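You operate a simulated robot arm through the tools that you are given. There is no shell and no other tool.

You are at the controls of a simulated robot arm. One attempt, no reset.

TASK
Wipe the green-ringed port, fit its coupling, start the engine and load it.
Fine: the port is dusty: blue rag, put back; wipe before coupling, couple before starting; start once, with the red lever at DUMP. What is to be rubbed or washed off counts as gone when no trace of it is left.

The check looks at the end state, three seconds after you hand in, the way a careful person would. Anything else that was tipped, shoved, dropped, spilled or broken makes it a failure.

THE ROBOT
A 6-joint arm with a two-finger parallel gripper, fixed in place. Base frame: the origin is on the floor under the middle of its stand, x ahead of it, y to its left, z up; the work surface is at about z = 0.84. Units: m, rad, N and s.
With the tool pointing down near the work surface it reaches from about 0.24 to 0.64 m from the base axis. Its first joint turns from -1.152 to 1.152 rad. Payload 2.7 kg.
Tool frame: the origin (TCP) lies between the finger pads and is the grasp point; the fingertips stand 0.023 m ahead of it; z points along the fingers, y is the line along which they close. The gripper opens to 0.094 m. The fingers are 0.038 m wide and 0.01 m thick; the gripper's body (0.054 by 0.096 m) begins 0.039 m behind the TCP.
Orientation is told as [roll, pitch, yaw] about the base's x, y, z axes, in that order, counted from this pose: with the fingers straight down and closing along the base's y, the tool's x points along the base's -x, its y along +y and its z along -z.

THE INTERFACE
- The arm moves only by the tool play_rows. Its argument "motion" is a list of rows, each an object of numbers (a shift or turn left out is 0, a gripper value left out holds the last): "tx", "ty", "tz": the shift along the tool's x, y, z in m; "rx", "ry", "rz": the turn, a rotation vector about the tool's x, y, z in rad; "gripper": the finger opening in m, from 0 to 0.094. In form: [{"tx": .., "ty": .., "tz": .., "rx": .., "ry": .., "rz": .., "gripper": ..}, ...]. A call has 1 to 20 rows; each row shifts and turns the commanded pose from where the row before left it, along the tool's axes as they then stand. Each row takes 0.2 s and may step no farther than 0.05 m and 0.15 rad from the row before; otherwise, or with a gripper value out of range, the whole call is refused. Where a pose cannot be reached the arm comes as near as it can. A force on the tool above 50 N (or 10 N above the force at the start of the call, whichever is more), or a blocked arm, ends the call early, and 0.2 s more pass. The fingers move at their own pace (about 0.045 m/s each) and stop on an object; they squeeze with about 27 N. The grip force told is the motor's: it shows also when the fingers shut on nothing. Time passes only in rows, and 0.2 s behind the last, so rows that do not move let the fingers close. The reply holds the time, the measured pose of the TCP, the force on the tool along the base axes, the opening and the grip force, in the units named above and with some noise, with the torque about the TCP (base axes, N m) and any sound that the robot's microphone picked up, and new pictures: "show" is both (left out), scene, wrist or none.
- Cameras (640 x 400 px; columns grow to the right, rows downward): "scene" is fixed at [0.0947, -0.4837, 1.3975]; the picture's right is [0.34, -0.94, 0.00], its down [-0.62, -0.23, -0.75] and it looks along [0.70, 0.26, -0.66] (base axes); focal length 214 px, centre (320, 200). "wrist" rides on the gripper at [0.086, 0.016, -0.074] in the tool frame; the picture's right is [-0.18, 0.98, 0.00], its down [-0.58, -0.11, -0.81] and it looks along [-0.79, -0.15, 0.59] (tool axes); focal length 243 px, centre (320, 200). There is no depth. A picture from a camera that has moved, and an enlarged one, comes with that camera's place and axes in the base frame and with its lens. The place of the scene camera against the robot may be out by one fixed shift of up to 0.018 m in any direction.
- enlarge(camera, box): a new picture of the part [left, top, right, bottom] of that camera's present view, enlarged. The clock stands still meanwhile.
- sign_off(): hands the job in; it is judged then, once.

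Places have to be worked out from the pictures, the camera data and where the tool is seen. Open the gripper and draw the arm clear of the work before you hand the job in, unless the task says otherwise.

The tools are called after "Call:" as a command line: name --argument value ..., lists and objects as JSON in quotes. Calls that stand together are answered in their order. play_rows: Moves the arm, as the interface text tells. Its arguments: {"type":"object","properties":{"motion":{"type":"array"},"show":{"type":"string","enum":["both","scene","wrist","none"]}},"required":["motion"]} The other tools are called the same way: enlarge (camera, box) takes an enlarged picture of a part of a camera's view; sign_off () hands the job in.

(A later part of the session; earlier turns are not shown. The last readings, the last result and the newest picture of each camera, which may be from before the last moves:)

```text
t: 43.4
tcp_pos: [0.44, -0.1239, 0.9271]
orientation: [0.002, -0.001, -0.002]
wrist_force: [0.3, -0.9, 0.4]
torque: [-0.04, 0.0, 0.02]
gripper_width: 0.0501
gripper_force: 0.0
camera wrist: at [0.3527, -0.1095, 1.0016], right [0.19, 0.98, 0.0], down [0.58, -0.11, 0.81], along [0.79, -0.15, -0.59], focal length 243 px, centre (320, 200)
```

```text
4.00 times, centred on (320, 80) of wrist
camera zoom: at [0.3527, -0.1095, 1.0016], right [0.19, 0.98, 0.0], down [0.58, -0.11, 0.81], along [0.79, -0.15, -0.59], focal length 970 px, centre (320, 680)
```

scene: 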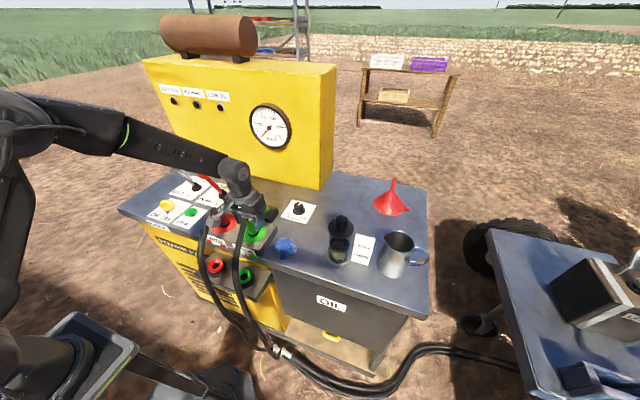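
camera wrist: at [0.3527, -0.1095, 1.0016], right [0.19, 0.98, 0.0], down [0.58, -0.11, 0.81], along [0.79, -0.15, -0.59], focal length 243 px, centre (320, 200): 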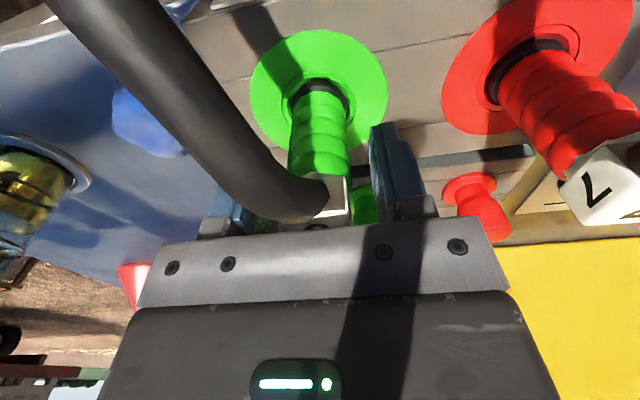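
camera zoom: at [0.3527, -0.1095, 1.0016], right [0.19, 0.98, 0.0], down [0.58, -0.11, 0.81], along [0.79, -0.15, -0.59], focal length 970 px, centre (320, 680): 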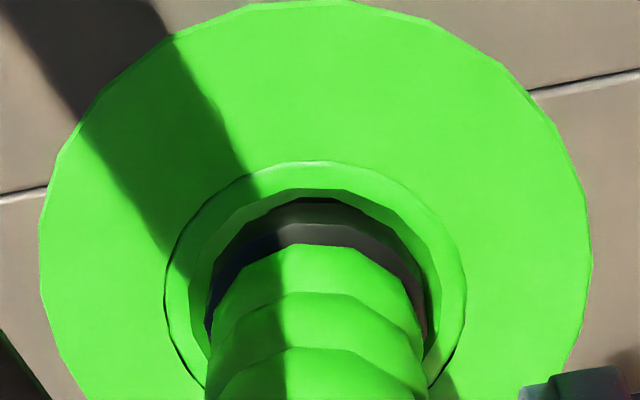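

Released, the coupling settled a touch lower and stands in the port. I rise straight up to clear it and inspect.

Call:
play_rows --motion '[{"gripper": 0.06}, {}, {"tz": -0.015}, {"tz": -0.03}, {"tz": -0.04}, {"tz": -0.04}, {}]'

Call:
enlarge --camera "scene" --box '[190, 185, 286, 245]'

Call:
enlarge --camera "wrist" --box '[260, 0, 580, 200]'

```text
t: 45.0
tcp_pos: [0.4388, -0.1239, 1.0523]
orientation: [-0.001, -0.001, -0.002]
wrist_force: [0.5, -1.3, 0.1]
torque: [-0.01, -0.01, 0.0]
gripper_width: 0.06
gripper_force: 0.0
camera wrist: at [0.3523, -0.1082, 1.1277], right [0.19, 0.98, 0.0], down [0.58, -0.11, 0.81], along [0.79, -0.15, -0.59], focal length 243 px, centre (320, 200)
```

scene: 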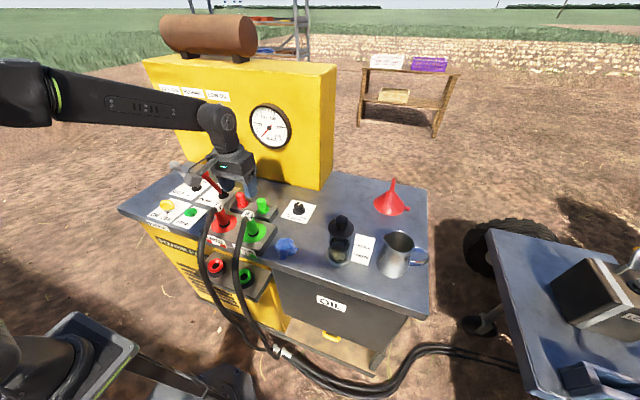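
wrist: 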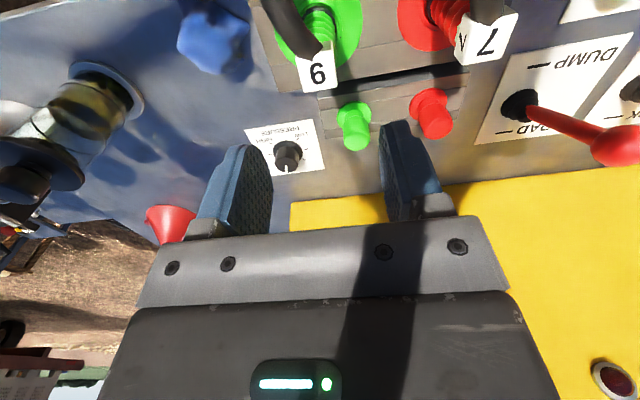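

```text
6.67 times, centred on (238, 215) of scene
camera zoom: at [0.0947, -0.4837, 1.3975], right [0.34, -0.94, 0.0], down [-0.62, -0.23, -0.75], along [0.7, 0.26, -0.66], focal length 1430 px, centre (867, 100)
```

zoom: 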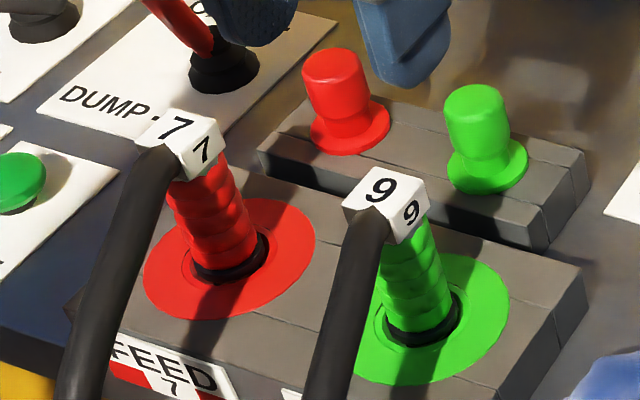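

```text
2.00 times, centred on (420, 100) of wrist
camera zoom: at [0.3523, -0.1082, 1.1277], right [0.19, 0.98, 0.0], down [0.58, -0.11, 0.81], along [0.79, -0.15, -0.59], focal length 485 px, centre (120, 400)
```

zoom: 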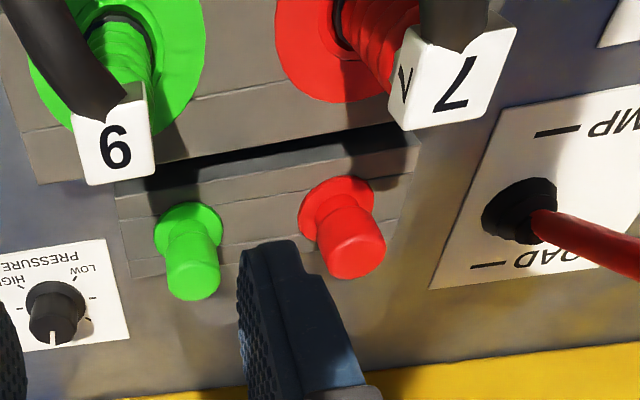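

Coupling 9 now looks seated just like 7. I compare both at high zoom to be sure of the depth.

Call:
enlarge --camera "scene" --box '[208, 215, 240, 235]'

Call:
enlarge --camera "scene" --box '[238, 222, 270, 242]'

Call:
enlarge --camera "scene" --box '[140, 60, 300, 160]'

```text
16.00 times, centred on (224, 225) of scene
camera zoom: at [0.0947, -0.4837, 1.3975], right [0.34, -0.94, 0.0], down [-0.62, -0.23, -0.75], along [0.7, 0.26, -0.66], focal length 3432 px, centre (1856, -200)
```

zoom: 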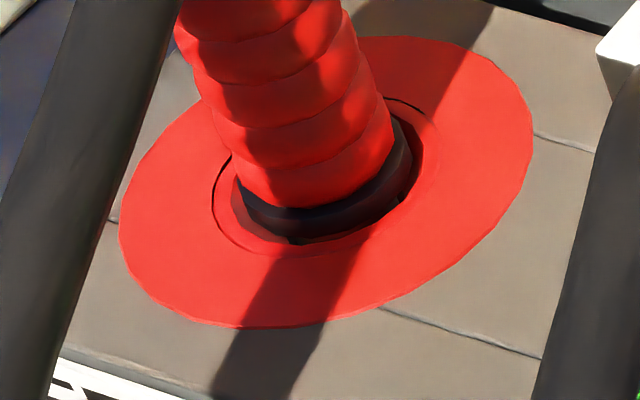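

```text
16.00 times, centred on (254, 232) of scene
camera zoom: at [0.0947, -0.4837, 1.3975], right [0.34, -0.94, 0.0], down [-0.62, -0.23, -0.75], along [0.7, 0.26, -0.66], focal length 3432 px, centre (1376, -312)
```

zoom: 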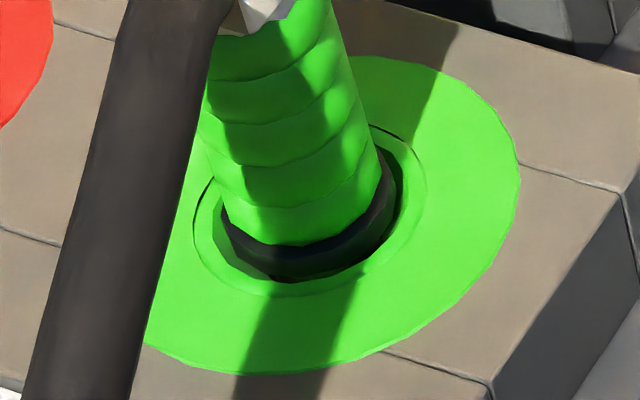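

```text
4.00 times, centred on (220, 110) of scene
camera zoom: at [0.0947, -0.4837, 1.3975], right [0.34, -0.94, 0.0], down [-0.62, -0.23, -0.75], along [0.7, 0.26, -0.66], focal length 858 px, centre (720, 560)
```

zoom: 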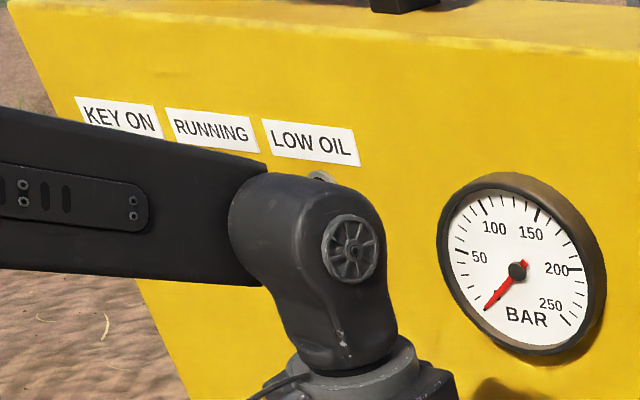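

Both couplings sit at the same depth, so hose 9 is fitted. I move over to the engine controls at z 1.05 to look at the yellow key and the START button.

Call:
play_rows --motion '[{"tx": 0.005, "ty": 0.045}, {"tx": 0.005, "ty": 0.045}, {"tx": 0.005, "ty": 0.045}, {"tx": 0.005, "ty": 0.045}, {"tx": 0.005, "ty": 0.045}, {"tx": 0.005, "ty": 0.045}, {"ty": 0.044}, {}]'

Call:
enlarge --camera "wrist" --box '[260, 0, 500, 150]'

```text
t: 46.8
tcp_pos: [0.4089, 0.1886, 1.0538]
orientation: [0.0, 0.002, -0.003]
wrist_force: [0.9, 0.2, -0.6]
torque: [0.02, -0.01, 0.0]
gripper_width: 0.0598
gripper_force: 0.1
camera wrist: at [0.3216, 0.2042, 1.1286], right [0.19, 0.98, 0.0], down [0.58, -0.11, 0.81], along [0.79, -0.15, -0.59], focal length 243 px, centre (320, 200)
```

scene: 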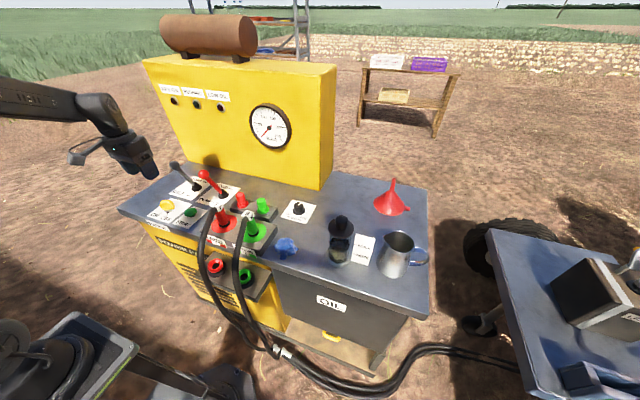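
wrist: 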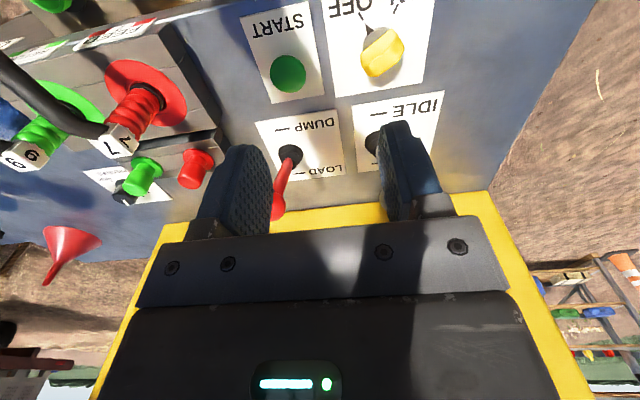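

```text
2.67 times, centred on (380, 75) of wrist
camera zoom: at [0.3216, 0.2042, 1.1286], right [0.19, 0.98, 0.0], down [0.58, -0.11, 0.81], along [0.79, -0.15, -0.59], focal length 647 px, centre (160, 533)
```

zoom: 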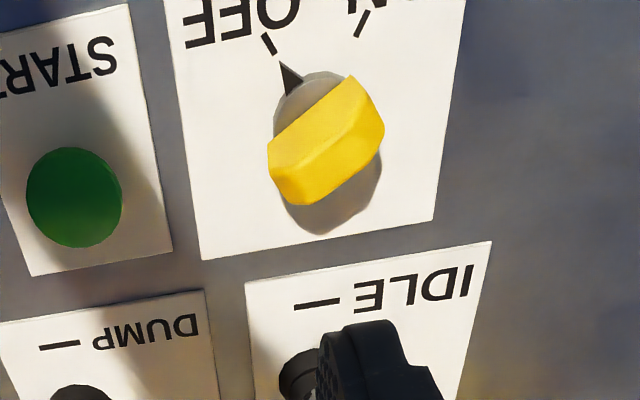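

The yellow key is a low bar handle at about (0.439, 0.245), top z about 0.87; its pointer is at OFF and ON is about 60° clockwise from above. I go over it and turn the tool to line up across the bar, with yaw about +119°.

Call:
play_rows --motion '[{"tx": -0.015, "ty": 0.0282, "tz": 0.017}, {"tx": -0.015, "ty": 0.0282, "tz": 0.017}, {"rz": -0.1483}, {"rz": -0.1483}, {"rz": -0.1483}, {"rz": -0.1483}, {"rz": -0.1483}, {"rz": -0.1483}, {"rz": -0.1483}, {"rz": -0.1483}, {"rz": -0.1483}, {"rz": -0.1483}, {"rz": -0.1483}, {"rz": -0.1483}, {"rz": -0.1483}, {"rz": -0.1483}, {}]'

Call:
enlarge --camera "wrist" --box '[240, 0, 400, 100]'

```text
t: 50.4
tcp_pos: [0.441, 0.2461, 1.0184]
orientation: [0.0, 0.001, 2.077]
wrist_force: [-1.3, 0.4, -1.1]
torque: [0.05, 0.0, -0.05]
gripper_width: 0.0599
gripper_force: 0.1
camera wrist: at [0.4678, 0.1618, 1.0931], right [-0.95, -0.32, 0.0], down [-0.19, 0.56, 0.81], along [-0.25, 0.76, -0.59], focal length 243 px, centre (320, 200)
```

scene: 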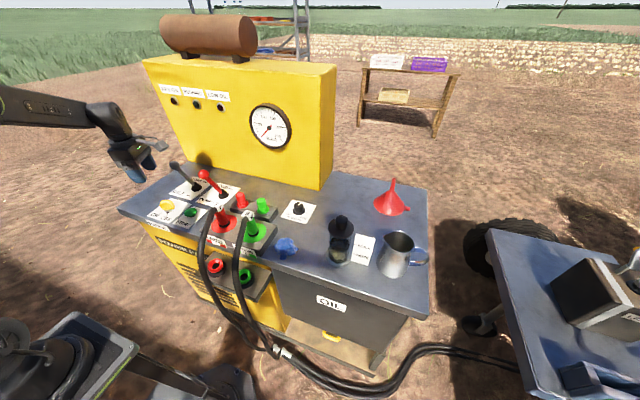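
wrist: 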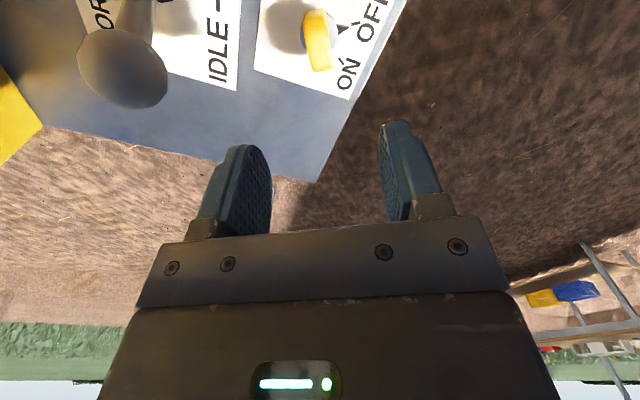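

```text
4.00 times, centred on (320, 50) of wrist
camera zoom: at [0.4678, 0.1618, 1.0931], right [-0.95, -0.32, 0.0], down [-0.19, 0.56, 0.81], along [-0.25, 0.76, -0.59], focal length 970 px, centre (320, 800)
```

zoom: 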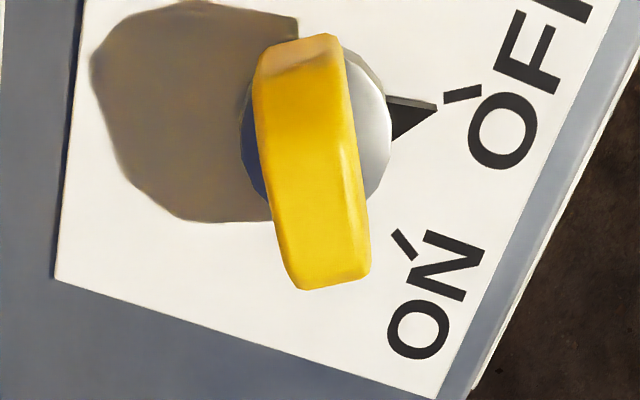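

The bar lies along the tool's x within 3°, so the fingers will close squarely on it. I shift 3 mm to centre on the key axis and descend to z about 0.905 first.

Call:
play_rows --motion '[{"tx": 0.0025, "tz": 0.03, "rz": 0.03}, {"tz": 0.04}, {"tz": 0.03}, {"tz": 0.013}, {}]'

Call:
enlarge --camera "wrist" --box '[220, 60, 420, 185]'

Call:
enlarge --camera "scene" --box '[100, 120, 260, 220]'

```text
t: 51.6
tcp_pos: [0.4416, 0.2437, 0.9049]
orientation: [0.001, 0.001, 2.045]
wrist_force: [-0.2, -0.5, 0.5]
torque: [0.0, -0.01, 0.03]
gripper_width: 0.0603
gripper_force: 0.0
camera wrist: at [0.4663, 0.1582, 0.9792], right [-0.96, -0.29, 0.0], down [-0.17, 0.57, 0.81], along [-0.23, 0.77, -0.59], focal length 243 px, centre (320, 200)
```

scene: 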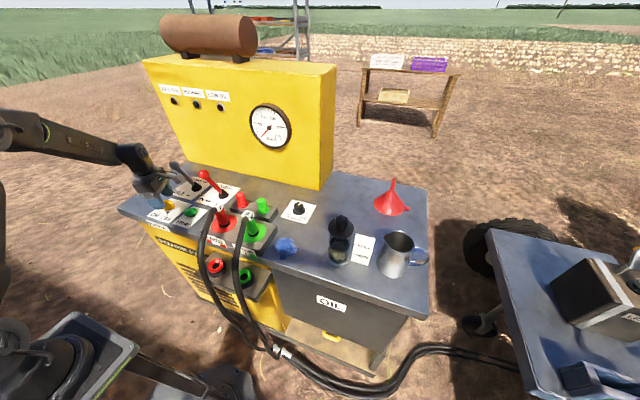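
wrist: 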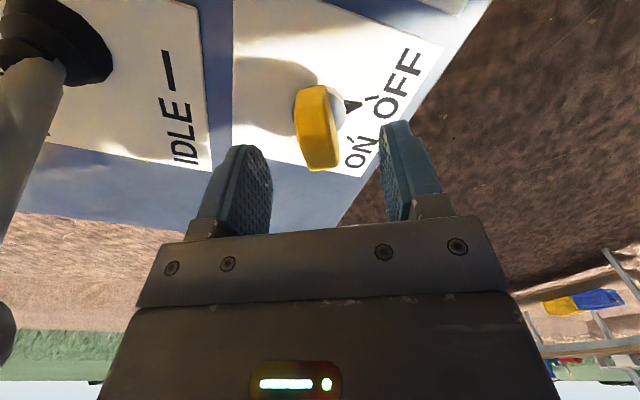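

```text
3.20 times, centred on (320, 122) of wrist
camera zoom: at [0.4663, 0.1582, 0.9792], right [-0.96, -0.29, 0.0], down [-0.17, 0.57, 0.81], along [-0.23, 0.77, -0.59], focal length 776 px, centre (320, 448)
```

zoom: 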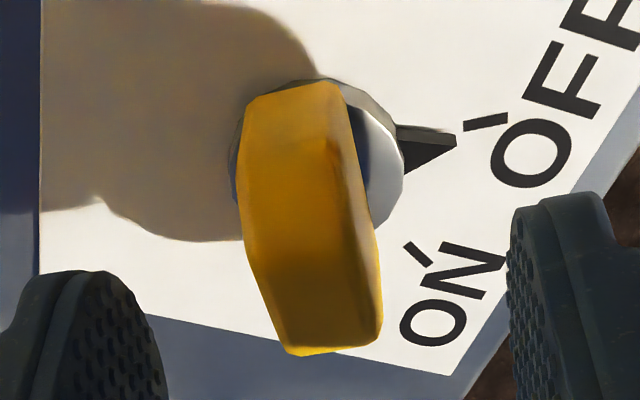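

```text
4.00 times, centred on (180, 170) of scene
camera zoom: at [0.0947, -0.4837, 1.3975], right [0.34, -0.94, 0.0], down [-0.62, -0.23, -0.75], along [0.7, 0.26, -0.66], focal length 858 px, centre (880, 320)
```

zoom: 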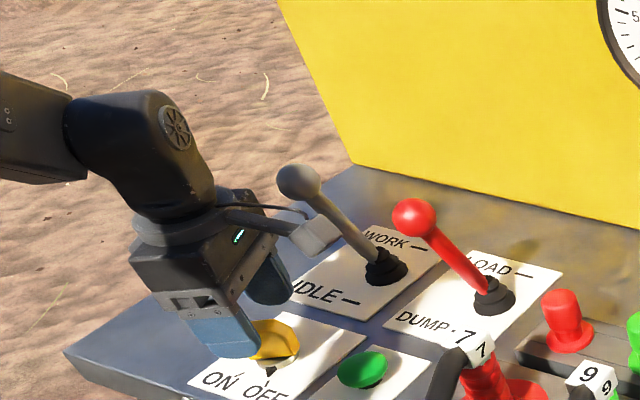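

The bar is centred between the pads. I correct the yaw by 3°, descend to z about 0.872 and close on the bar.

Call:
play_rows --motion '[{"rz": -0.06, "tz": 0.012}, {"tz": 0.012}, {"tz": 0.009}, {}, {"gripper": 0.03}, {"gripper": 0.015}, {"gripper": 0.0}, {}, {}, {}]'

Call:
enlarge --camera "wrist" --box '[220, 60, 420, 185]'

```text
t: 53.8
tcp_pos: [0.4416, 0.244, 0.8721]
orientation: [-0.002, -0.001, 2.104]
wrist_force: [13.3, 8.9, -4.2]
torque: [-0.3, 0.41, -0.59]
gripper_width: 0.0179
gripper_force: 45.4
camera wrist: at [0.4717, 0.1608, 0.947], right [-0.94, -0.34, 0.0], down [-0.2, 0.55, 0.81], along [-0.27, 0.76, -0.59], focal length 243 px, centre (320, 200)
```

scene: 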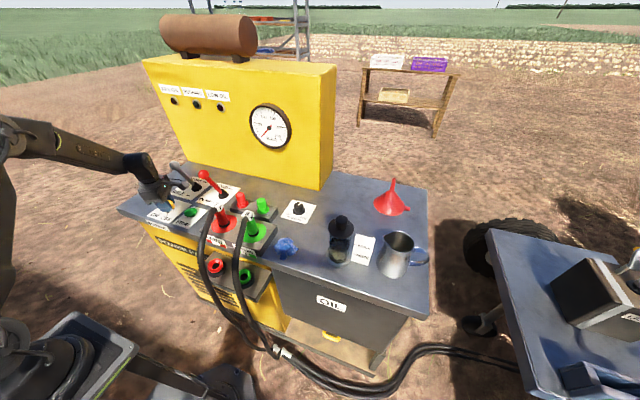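
wrist: 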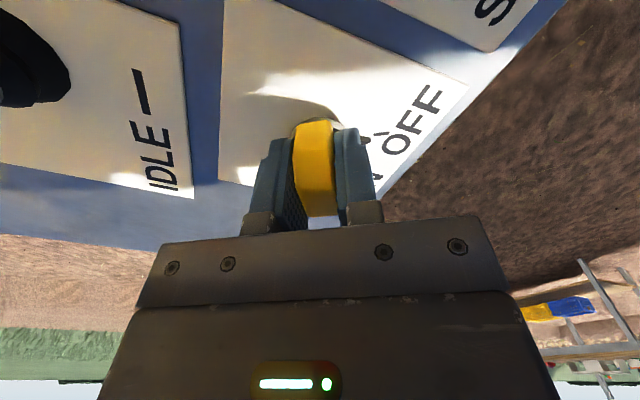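

```text
3.20 times, centred on (320, 122) of wrist
camera zoom: at [0.4717, 0.1608, 0.947], right [-0.94, -0.34, 0.0], down [-0.2, 0.55, 0.81], along [-0.27, 0.76, -0.59], focal length 776 px, centre (320, 448)
```

zoom: 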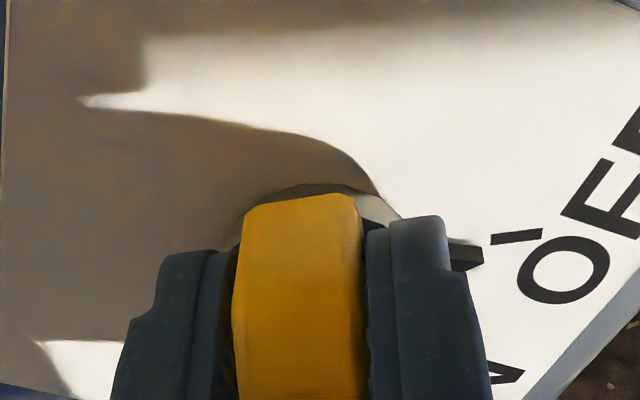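

The bar is gripped with a small side load, about 1 mm offset. I ease 1 mm in -y of the tool and start turning clockwise from above towards ON.

Call:
play_rows --motion '[{"ty": -0.001}, {}, {"rz": 0.1}, {"rz": 0.12}, {"rz": 0.12}, {"rz": 0.12}, {}]'

Call:
enlarge --camera "wrist" --box '[220, 60, 420, 185]'

```text
t: 55.4
tcp_pos: [0.4417, 0.2442, 0.8716]
orientation: [0.001, -0.001, 1.645]
wrist_force: [-8.8, -3.5, 13.0]
torque: [1.13, 0.03, -0.02]
gripper_width: 0.0177
gripper_force: 44.8
camera wrist: at [0.4316, 0.1561, 0.9471], right [-0.99, 0.11, 0.0], down [0.07, 0.59, 0.81], along [0.09, 0.8, -0.59], focal length 243 px, centre (320, 200)
```

scene: 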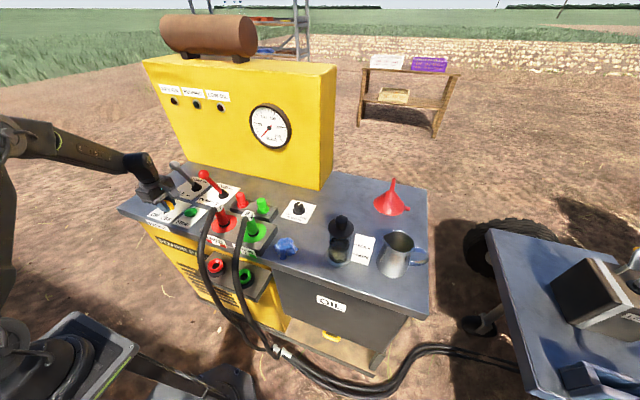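
wrist: 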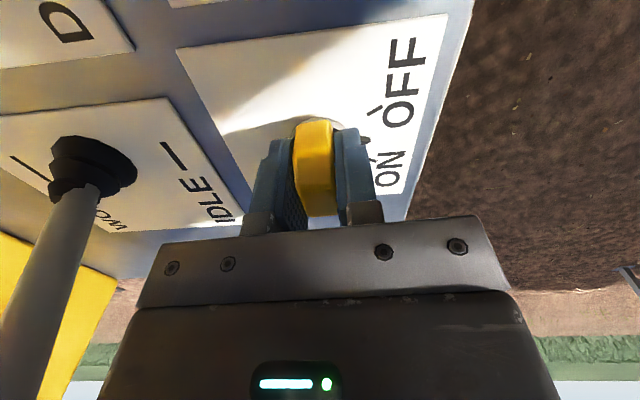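

```text
3.20 times, centred on (320, 122) of wrist
camera zoom: at [0.4316, 0.1561, 0.9471], right [-0.99, 0.11, 0.0], down [0.07, 0.59, 0.81], along [0.09, 0.8, -0.59], focal length 776 px, centre (320, 448)
```

zoom: 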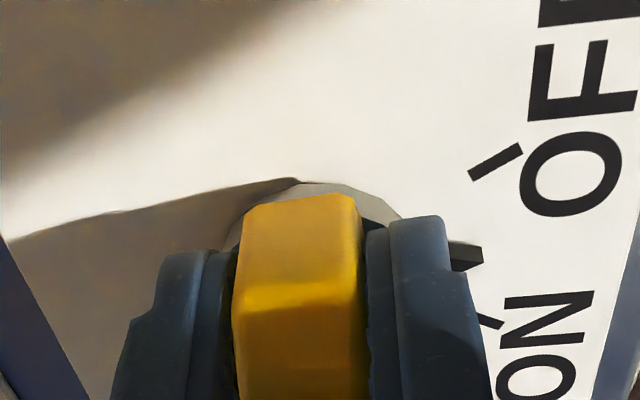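

The key turns with the gripper and its pointer is now between OFF and ON. I continue turning towards ON.

Call:
play_rows --motion '[{"rz": 0.1}, {"rz": 0.1}, {"rz": 0.1}, {"rz": 0.1}, {}]'

Call:
enlarge --camera "wrist" --box '[220, 60, 420, 185]'

Call:
enlarge --camera "scene" --box '[140, 70, 300, 170]'

```text
t: 56.6
tcp_pos: [0.4424, 0.2439, 0.8725]
orientation: [0.0, 0.0, 1.244]
wrist_force: [-19.1, -7.0, 22.2]
torque: [0.32, -0.15, -0.01]
gripper_width: 0.0179
gripper_force: 45.1
camera wrist: at [0.3981, 0.1669, 0.9471], right [-0.87, 0.49, 0.0], down [0.29, 0.52, 0.81], along [0.39, 0.7, -0.59], focal length 243 px, centre (320, 200)
```

scene: 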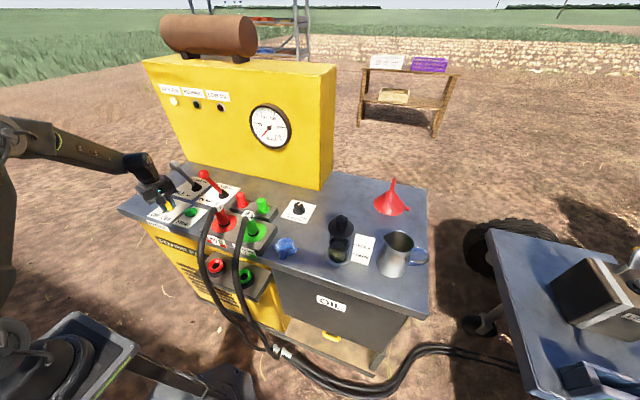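
wrist: 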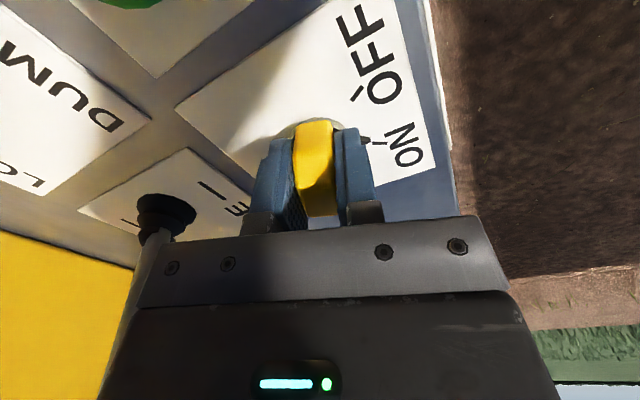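

```text
3.20 times, centred on (320, 122) of wrist
camera zoom: at [0.3981, 0.1669, 0.9471], right [-0.87, 0.49, 0.0], down [0.29, 0.52, 0.81], along [0.39, 0.7, -0.59], focal length 776 px, centre (320, 448)
```

zoom: 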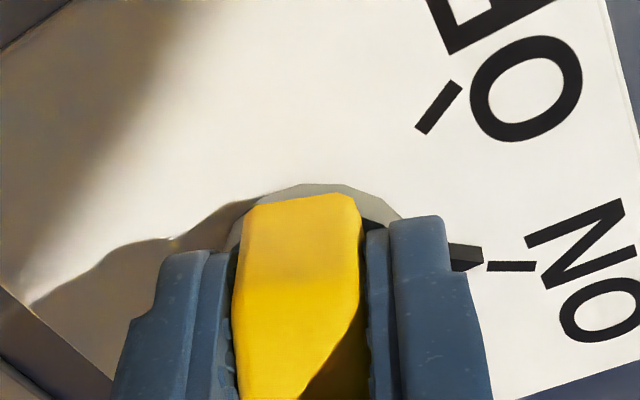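

```text
4.00 times, centred on (220, 120) of scene
camera zoom: at [0.094, -0.4841, 1.3975], right [0.34, -0.94, 0.0], down [-0.62, -0.23, -0.75], along [0.7, 0.26, -0.66], focal length 858 px, centre (720, 520)
```

zoom: 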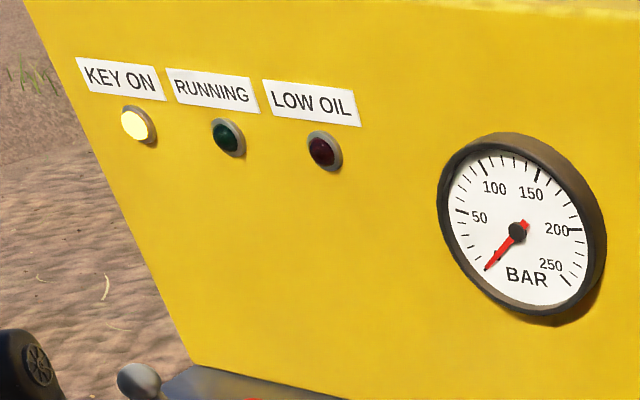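

The KEY ON lamp is lit and LOW OIL is dark; the pointer is at the ON tick, perhaps a few degrees short. I relieve the side load and turn a little further to the end of travel.

Call:
play_rows --motion '[{"ty": 0.001, "tx": 0.0005, "tz": -0.001}, {}, {"rz": 0.04}, {"rz": 0.04}, {}]'

Call:
enlarge --camera "wrist" --box '[220, 60, 420, 185]'

```text
t: 57.8
tcp_pos: [0.4418, 0.2442, 0.8709]
orientation: [0.0, 0.0, 1.165]
wrist_force: [2.4, -1.0, 6.1]
torque: [-1.09, 0.59, -0.05]
gripper_width: 0.0182
gripper_force: 45.1
camera wrist: at [0.3919, 0.1705, 0.947], right [-0.83, 0.56, 0.0], down [0.33, 0.49, 0.81], along [0.45, 0.67, -0.59], focal length 243 px, centre (320, 200)
```

scene: 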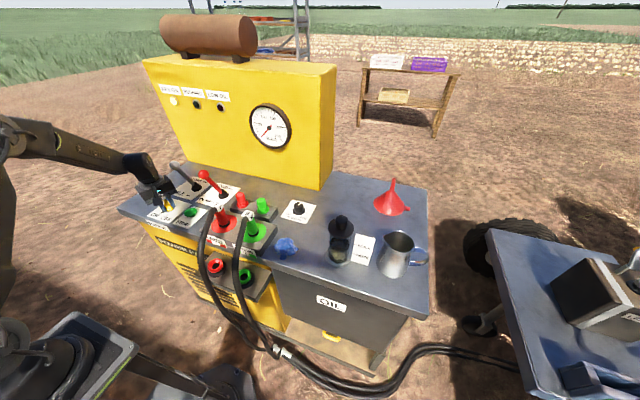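
wrist: 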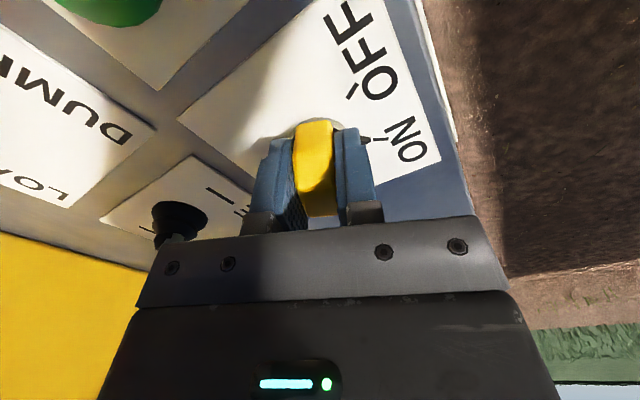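

```text
3.20 times, centred on (320, 122) of wrist
camera zoom: at [0.3919, 0.1705, 0.947], right [-0.83, 0.56, 0.0], down [0.33, 0.49, 0.81], along [0.45, 0.67, -0.59], focal length 776 px, centre (320, 448)
```

zoom: 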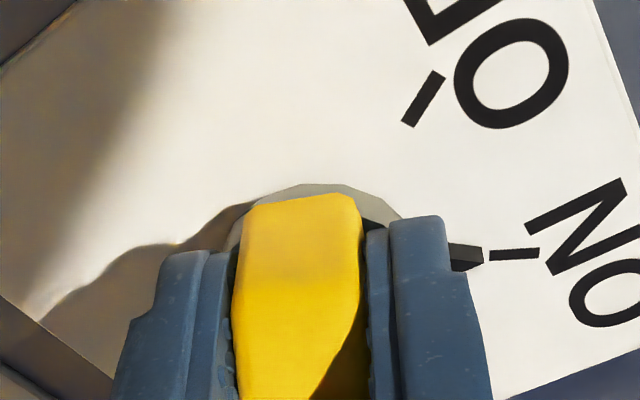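

The pointer lines up with the ON tick and the lamp is lit. I open the fingers and rise straight up.

Call:
play_rows --motion '[{"gripper": 0.03}, {"gripper": 0.05}, {"gripper": 0.06}, {}, {"tz": -0.02}, {"tz": -0.04}, {"tz": -0.045}, {"tz": -0.045}, {}]'

Call:
enlarge --camera "scene" --box '[140, 70, 300, 170]'

Call:
enlarge --camera "scene" --box '[140, 160, 268, 240]'

Call:
enlarge --camera "wrist" --box '[160, 0, 400, 150]'

```text
t: 59.8
tcp_pos: [0.443, 0.2455, 1.0232]
orientation: [0.001, -0.001, 1.165]
wrist_force: [1.0, 0.5, -0.6]
torque: [0.0, 0.0, -0.01]
gripper_width: 0.0601
gripper_force: 0.0
camera wrist: at [0.3931, 0.1711, 1.0973], right [-0.83, 0.56, 0.0], down [0.33, 0.49, 0.81], along [0.45, 0.67, -0.59], focal length 243 px, centre (320, 200)
```

scene: 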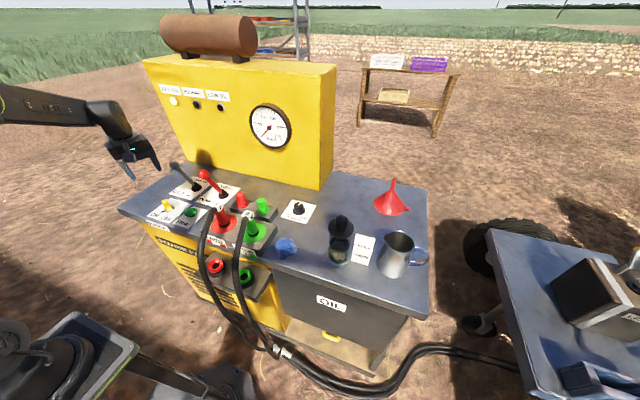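
wrist: 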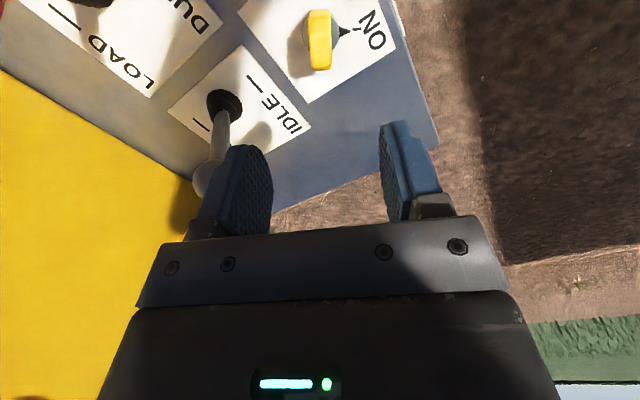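

```text
4.00 times, centred on (220, 120) of scene
camera zoom: at [0.0947, -0.4837, 1.3975], right [0.34, -0.94, 0.0], down [-0.62, -0.23, -0.75], along [0.7, 0.26, -0.66], focal length 858 px, centre (720, 520)
```

zoom: 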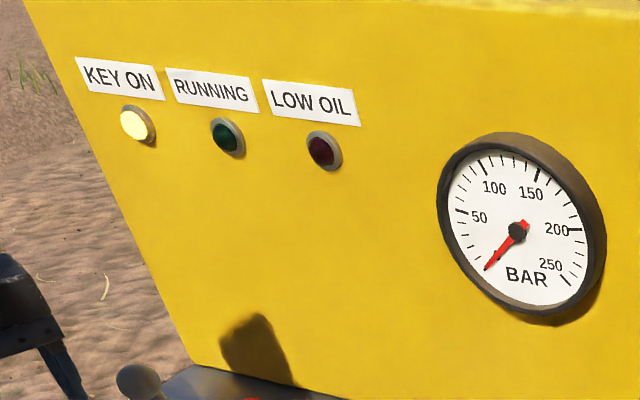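

```text
5.00 times, centred on (204, 200) of scene
camera zoom: at [0.0947, -0.4837, 1.3975], right [0.34, -0.94, 0.0], down [-0.62, -0.23, -0.75], along [0.7, 0.26, -0.66], focal length 1072 px, centre (900, 200)
```

zoom: 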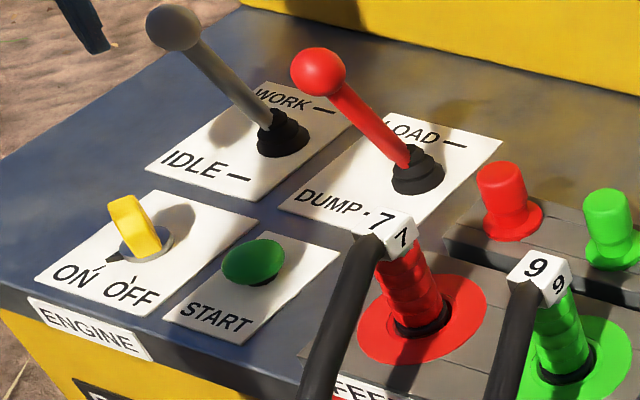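

```text
2.67 times, centred on (280, 75) of wrist
camera zoom: at [0.3931, 0.1711, 1.0973], right [-0.83, 0.56, 0.0], down [0.33, 0.49, 0.81], along [0.45, 0.67, -0.59], focal length 647 px, centre (427, 533)
```

zoom: 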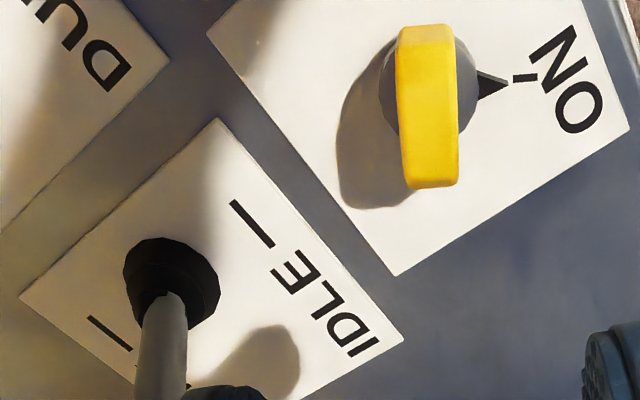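

The key stays at ON with its lamp lit, LOW OIL is dark, and the red lever still leans to DUMP. START triangulates to (0.4475, 0.144, top about 0.858); I turn the tool back, close the fingers and hover above it.

Call:
play_rows --motion '[{"rz": 0.1456, "gripper": 0.0}, {"rz": 0.1456}, {"rz": 0.1456}, {"rz": 0.1456}, {"rz": 0.1456}, {"rz": 0.1456}, {"rz": 0.1456}, {"rz": 0.1456}, {"tx": -0.0015, "ty": -0.0338}, {"tx": -0.0015, "ty": -0.0338}, {"tx": -0.0015, "ty": -0.0338}, {"tz": 0.04}, {"tz": 0.045}, {}]'

Call:
enlarge --camera "wrist" --box '[220, 50, 420, 175]'

Call:
enlarge --camera "scene" --box '[140, 150, 268, 230]'

```text
t: 62.8
tcp_pos: [0.4454, 0.143, 0.936]
orientation: [0.0, 0.001, 0.001]
wrist_force: [-0.7, 0.1, 0.7]
torque: [0.0, -0.01, 0.04]
gripper_width: 0.0
gripper_force: 27.0
camera wrist: at [0.3587, 0.1582, 1.0112], right [0.18, 0.98, 0.0], down [0.58, -0.11, 0.81], along [0.79, -0.15, -0.59], focal length 243 px, centre (320, 200)
```

scene: 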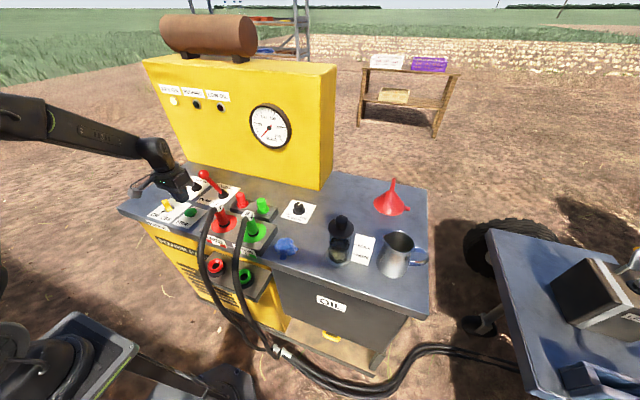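
wrist: 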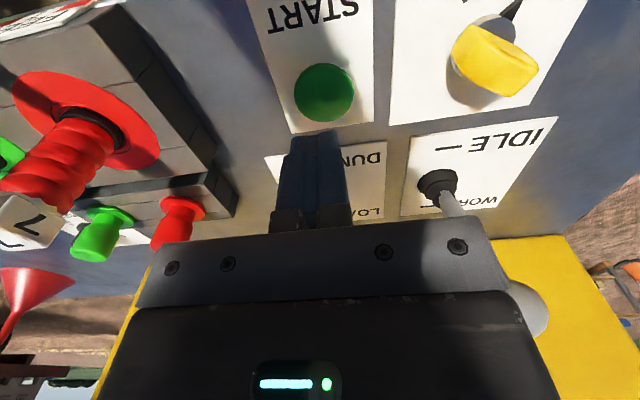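

```text
3.20 times, centred on (320, 112) of wrist
camera zoom: at [0.3587, 0.1582, 1.0112], right [0.18, 0.98, 0.0], down [0.58, -0.11, 0.81], along [0.79, -0.15, -0.59], focal length 776 px, centre (320, 480)
```

zoom: 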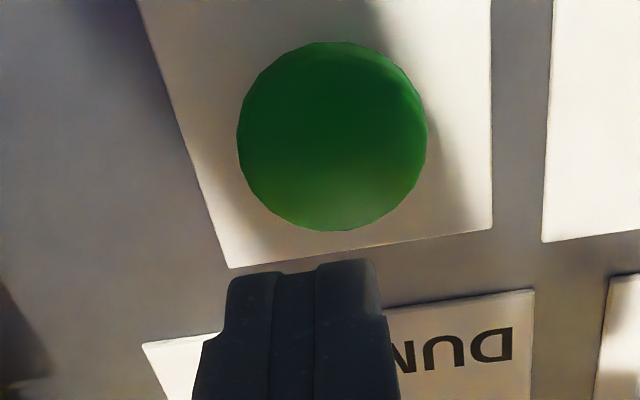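

```text
5.00 times, centred on (204, 190) of scene
camera zoom: at [0.0947, -0.4837, 1.3975], right [0.34, -0.94, 0.0], down [-0.62, -0.23, -0.75], along [0.7, 0.26, -0.66], focal length 1072 px, centre (900, 250)
```

zoom: 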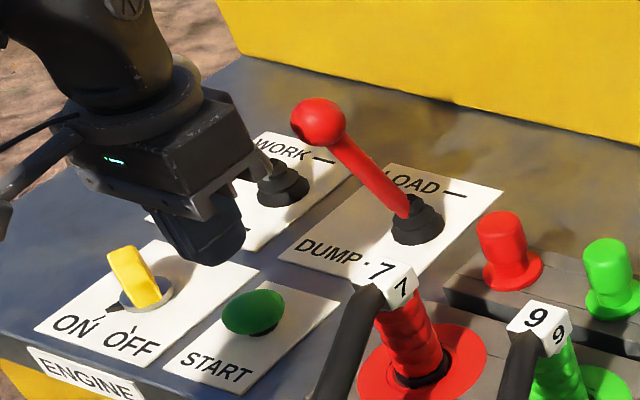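

The fingertips are right over START. I lower to just above it, without touching yet.

Call:
play_rows --motion '[{"ty": 0.001, "tz": 0.02}, {"tz": 0.02}, {"tz": 0.008}, {}]'

Call:
enlarge --camera "wrist" --box '[220, 80, 420, 205]'

Call:
enlarge --camera "scene" --box '[140, 170, 236, 230]'

```text
t: 63.8
tcp_pos: [0.4469, 0.1446, 0.889]
orientation: [0.0, -0.002, 0.001]
wrist_force: [0.4, 0.4, 0.7]
torque: [0.01, 0.02, 0.0]
gripper_width: 0.0002
gripper_force: 26.5
camera wrist: at [0.359, 0.1588, 0.9634], right [0.18, 0.98, 0.0], down [0.58, -0.11, 0.81], along [0.79, -0.15, -0.59], focal length 243 px, centre (320, 200)
```

scene: 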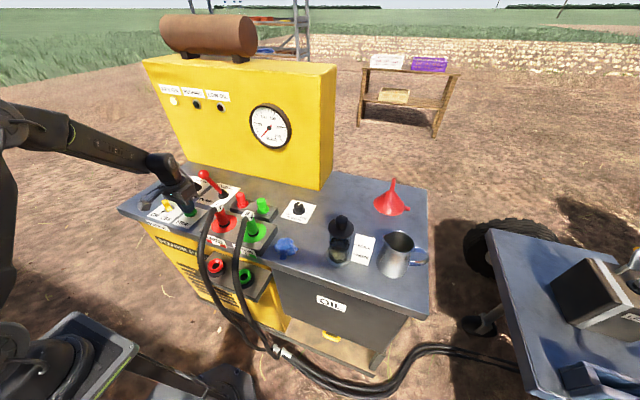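
wrist: 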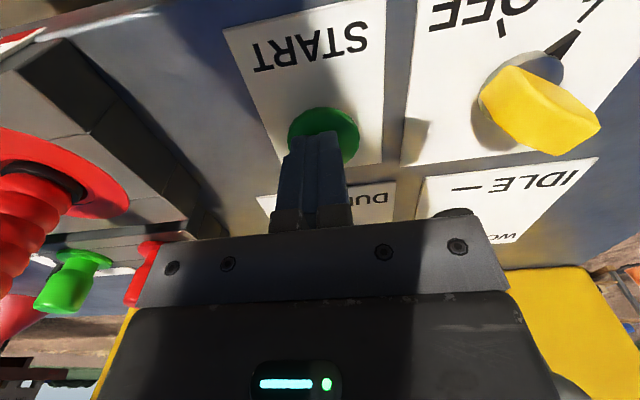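

```text
3.20 times, centred on (320, 142) of wrist
camera zoom: at [0.359, 0.1588, 0.9634], right [0.18, 0.98, 0.0], down [0.58, -0.11, 0.81], along [0.79, -0.15, -0.59], focal length 776 px, centre (320, 384)
```

zoom: 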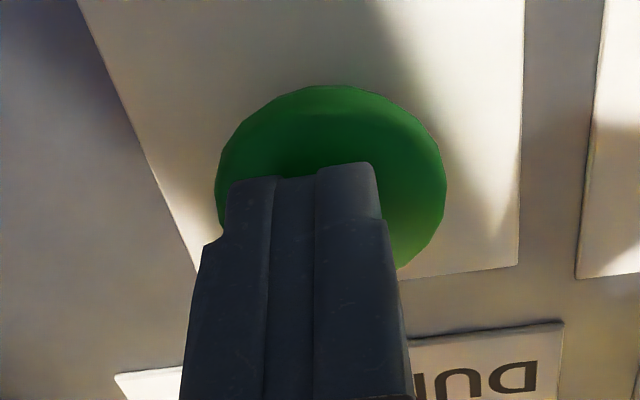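

```text
6.67 times, centred on (188, 200) of scene
camera zoom: at [0.0947, -0.4837, 1.3975], right [0.34, -0.94, 0.0], down [-0.62, -0.23, -0.75], along [0.7, 0.26, -0.66], focal length 1430 px, centre (1200, 200)
```

zoom: 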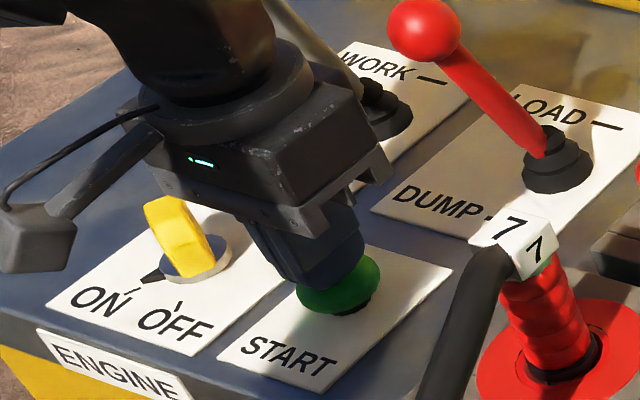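

Fingertips are a few millimetres over the button, key ON, red lever at DUMP. I press once and hold.

Call:
play_rows --motion '[{"tz": 0.004}, {"tz": 0.004}, {"tz": 0.003}, {"tz": 0.002}, {}, {}, {}]'

Call:
enlarge --camera "scene" --box '[140, 70, 300, 170]'

Call:
enlarge --camera "scene" --box '[140, 170, 236, 230]'

```text
t: 64.8
tcp_pos: [0.4466, 0.1443, 0.8812]
orientation: [0.0, 0.0, 0.003]
wrist_force: [-6.9, -1.9, 12.2]
torque: [0.01, -0.07, -0.02]
gripper_width: 0.0
gripper_force: 27.1
heard: click
stopped in row 5: the force on the tool passed its limit at 55 N (the readings are from after the stop); the commanded pose is now the measured one
camera wrist: at [0.3594, 0.1589, 0.9559], right [0.18, 0.98, 0.0], down [0.58, -0.11, 0.81], along [0.79, -0.15, -0.59], focal length 243 px, centre (320, 200)
```

scene: 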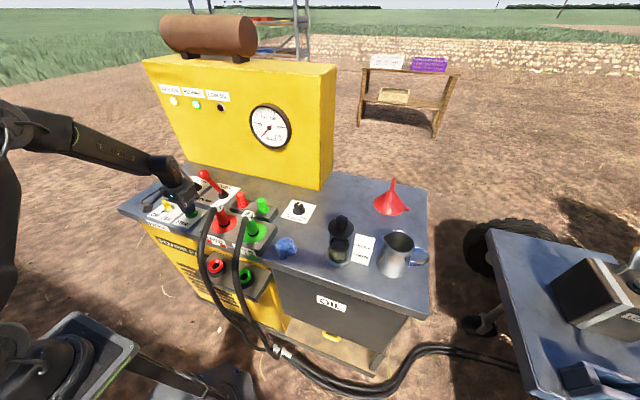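
wrist: 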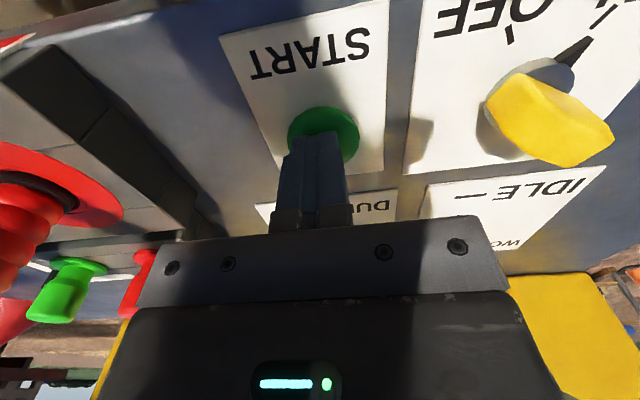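

```text
4.00 times, centred on (220, 120) of scene
camera zoom: at [0.0944, -0.4838, 1.3975], right [0.34, -0.94, 0.0], down [-0.62, -0.23, -0.75], along [0.7, 0.26, -0.66], focal length 858 px, centre (720, 520)
```

zoom: 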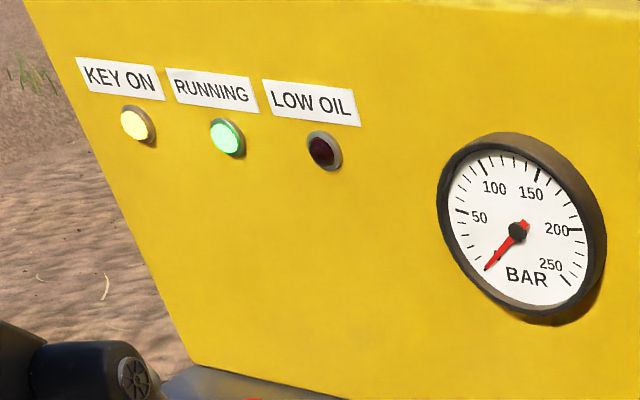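

```text
6.67 times, centred on (188, 200) of scene
camera zoom: at [0.0944, -0.4838, 1.3975], right [0.34, -0.94, 0.0], down [-0.62, -0.23, -0.75], along [0.7, 0.26, -0.66], focal length 1430 px, centre (1200, 200)
```

zoom: 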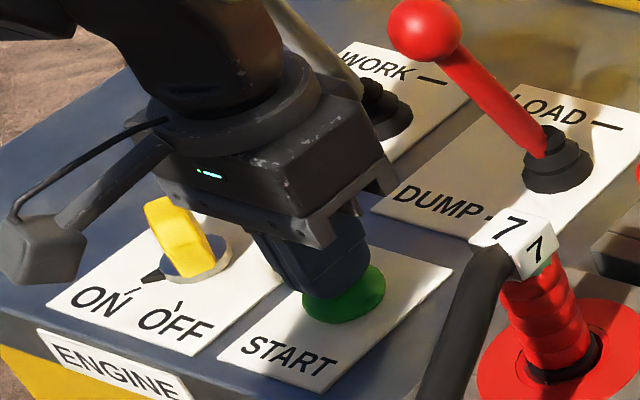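

The RUNNING lamp is green after one click, so the engine is started. I release the button by rising straight up, then check lamps and gauge.

Call:
play_rows --motion '[{"tz": -0.01}, {"tz": -0.03}, {"tz": -0.045}, {"tz": -0.045}, {"tz": -0.02}, {}]'

Call:
enlarge --camera "scene" --box '[140, 70, 300, 170]'

Call:
enlarge --camera "scene" --box '[140, 150, 268, 230]'

```text
t: 66.2
tcp_pos: [0.4474, 0.1441, 1.0318]
orientation: [0.001, 0.001, 0.0]
wrist_force: [-0.3, 0.2, -0.1]
torque: [-0.01, -0.01, -0.02]
gripper_width: 0.0
gripper_force: 26.6
camera wrist: at [0.3605, 0.1598, 1.1063], right [0.18, 0.98, 0.0], down [0.58, -0.11, 0.81], along [0.79, -0.15, -0.59], focal length 243 px, centre (320, 200)
```

scene: 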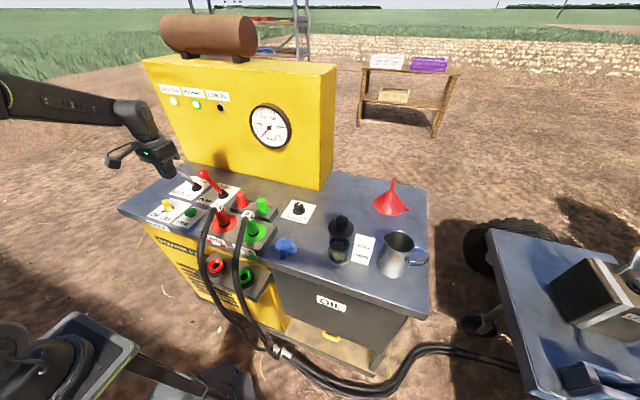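
wrist: 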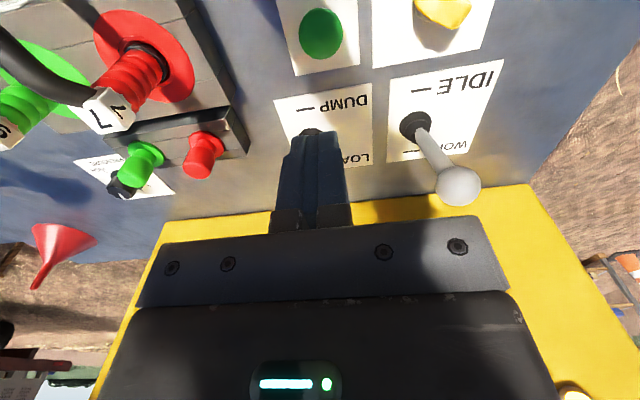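

```text
4.00 times, centred on (220, 120) of scene
camera zoom: at [0.0947, -0.4837, 1.3975], right [0.34, -0.94, 0.0], down [-0.62, -0.23, -0.75], along [0.7, 0.26, -0.66], focal length 858 px, centre (720, 520)
```

zoom: 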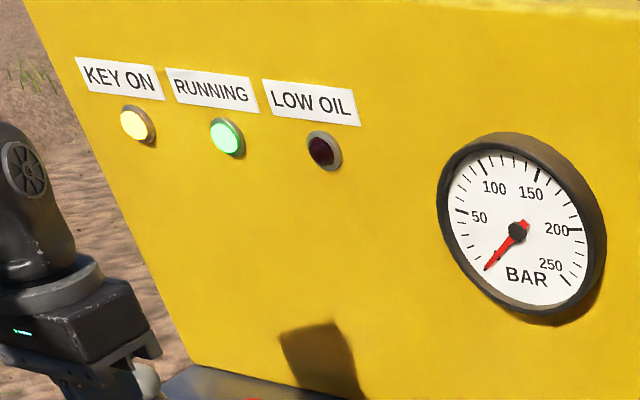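

```text
5.00 times, centred on (204, 190) of scene
camera zoom: at [0.0947, -0.4837, 1.3975], right [0.34, -0.94, 0.0], down [-0.62, -0.23, -0.75], along [0.7, 0.26, -0.66], focal length 1072 px, centre (900, 250)
```

zoom: 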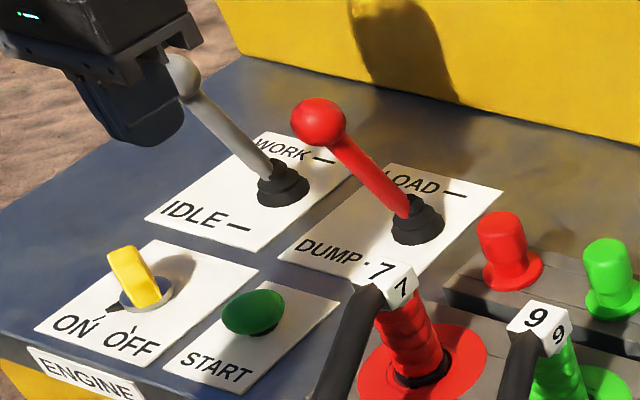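

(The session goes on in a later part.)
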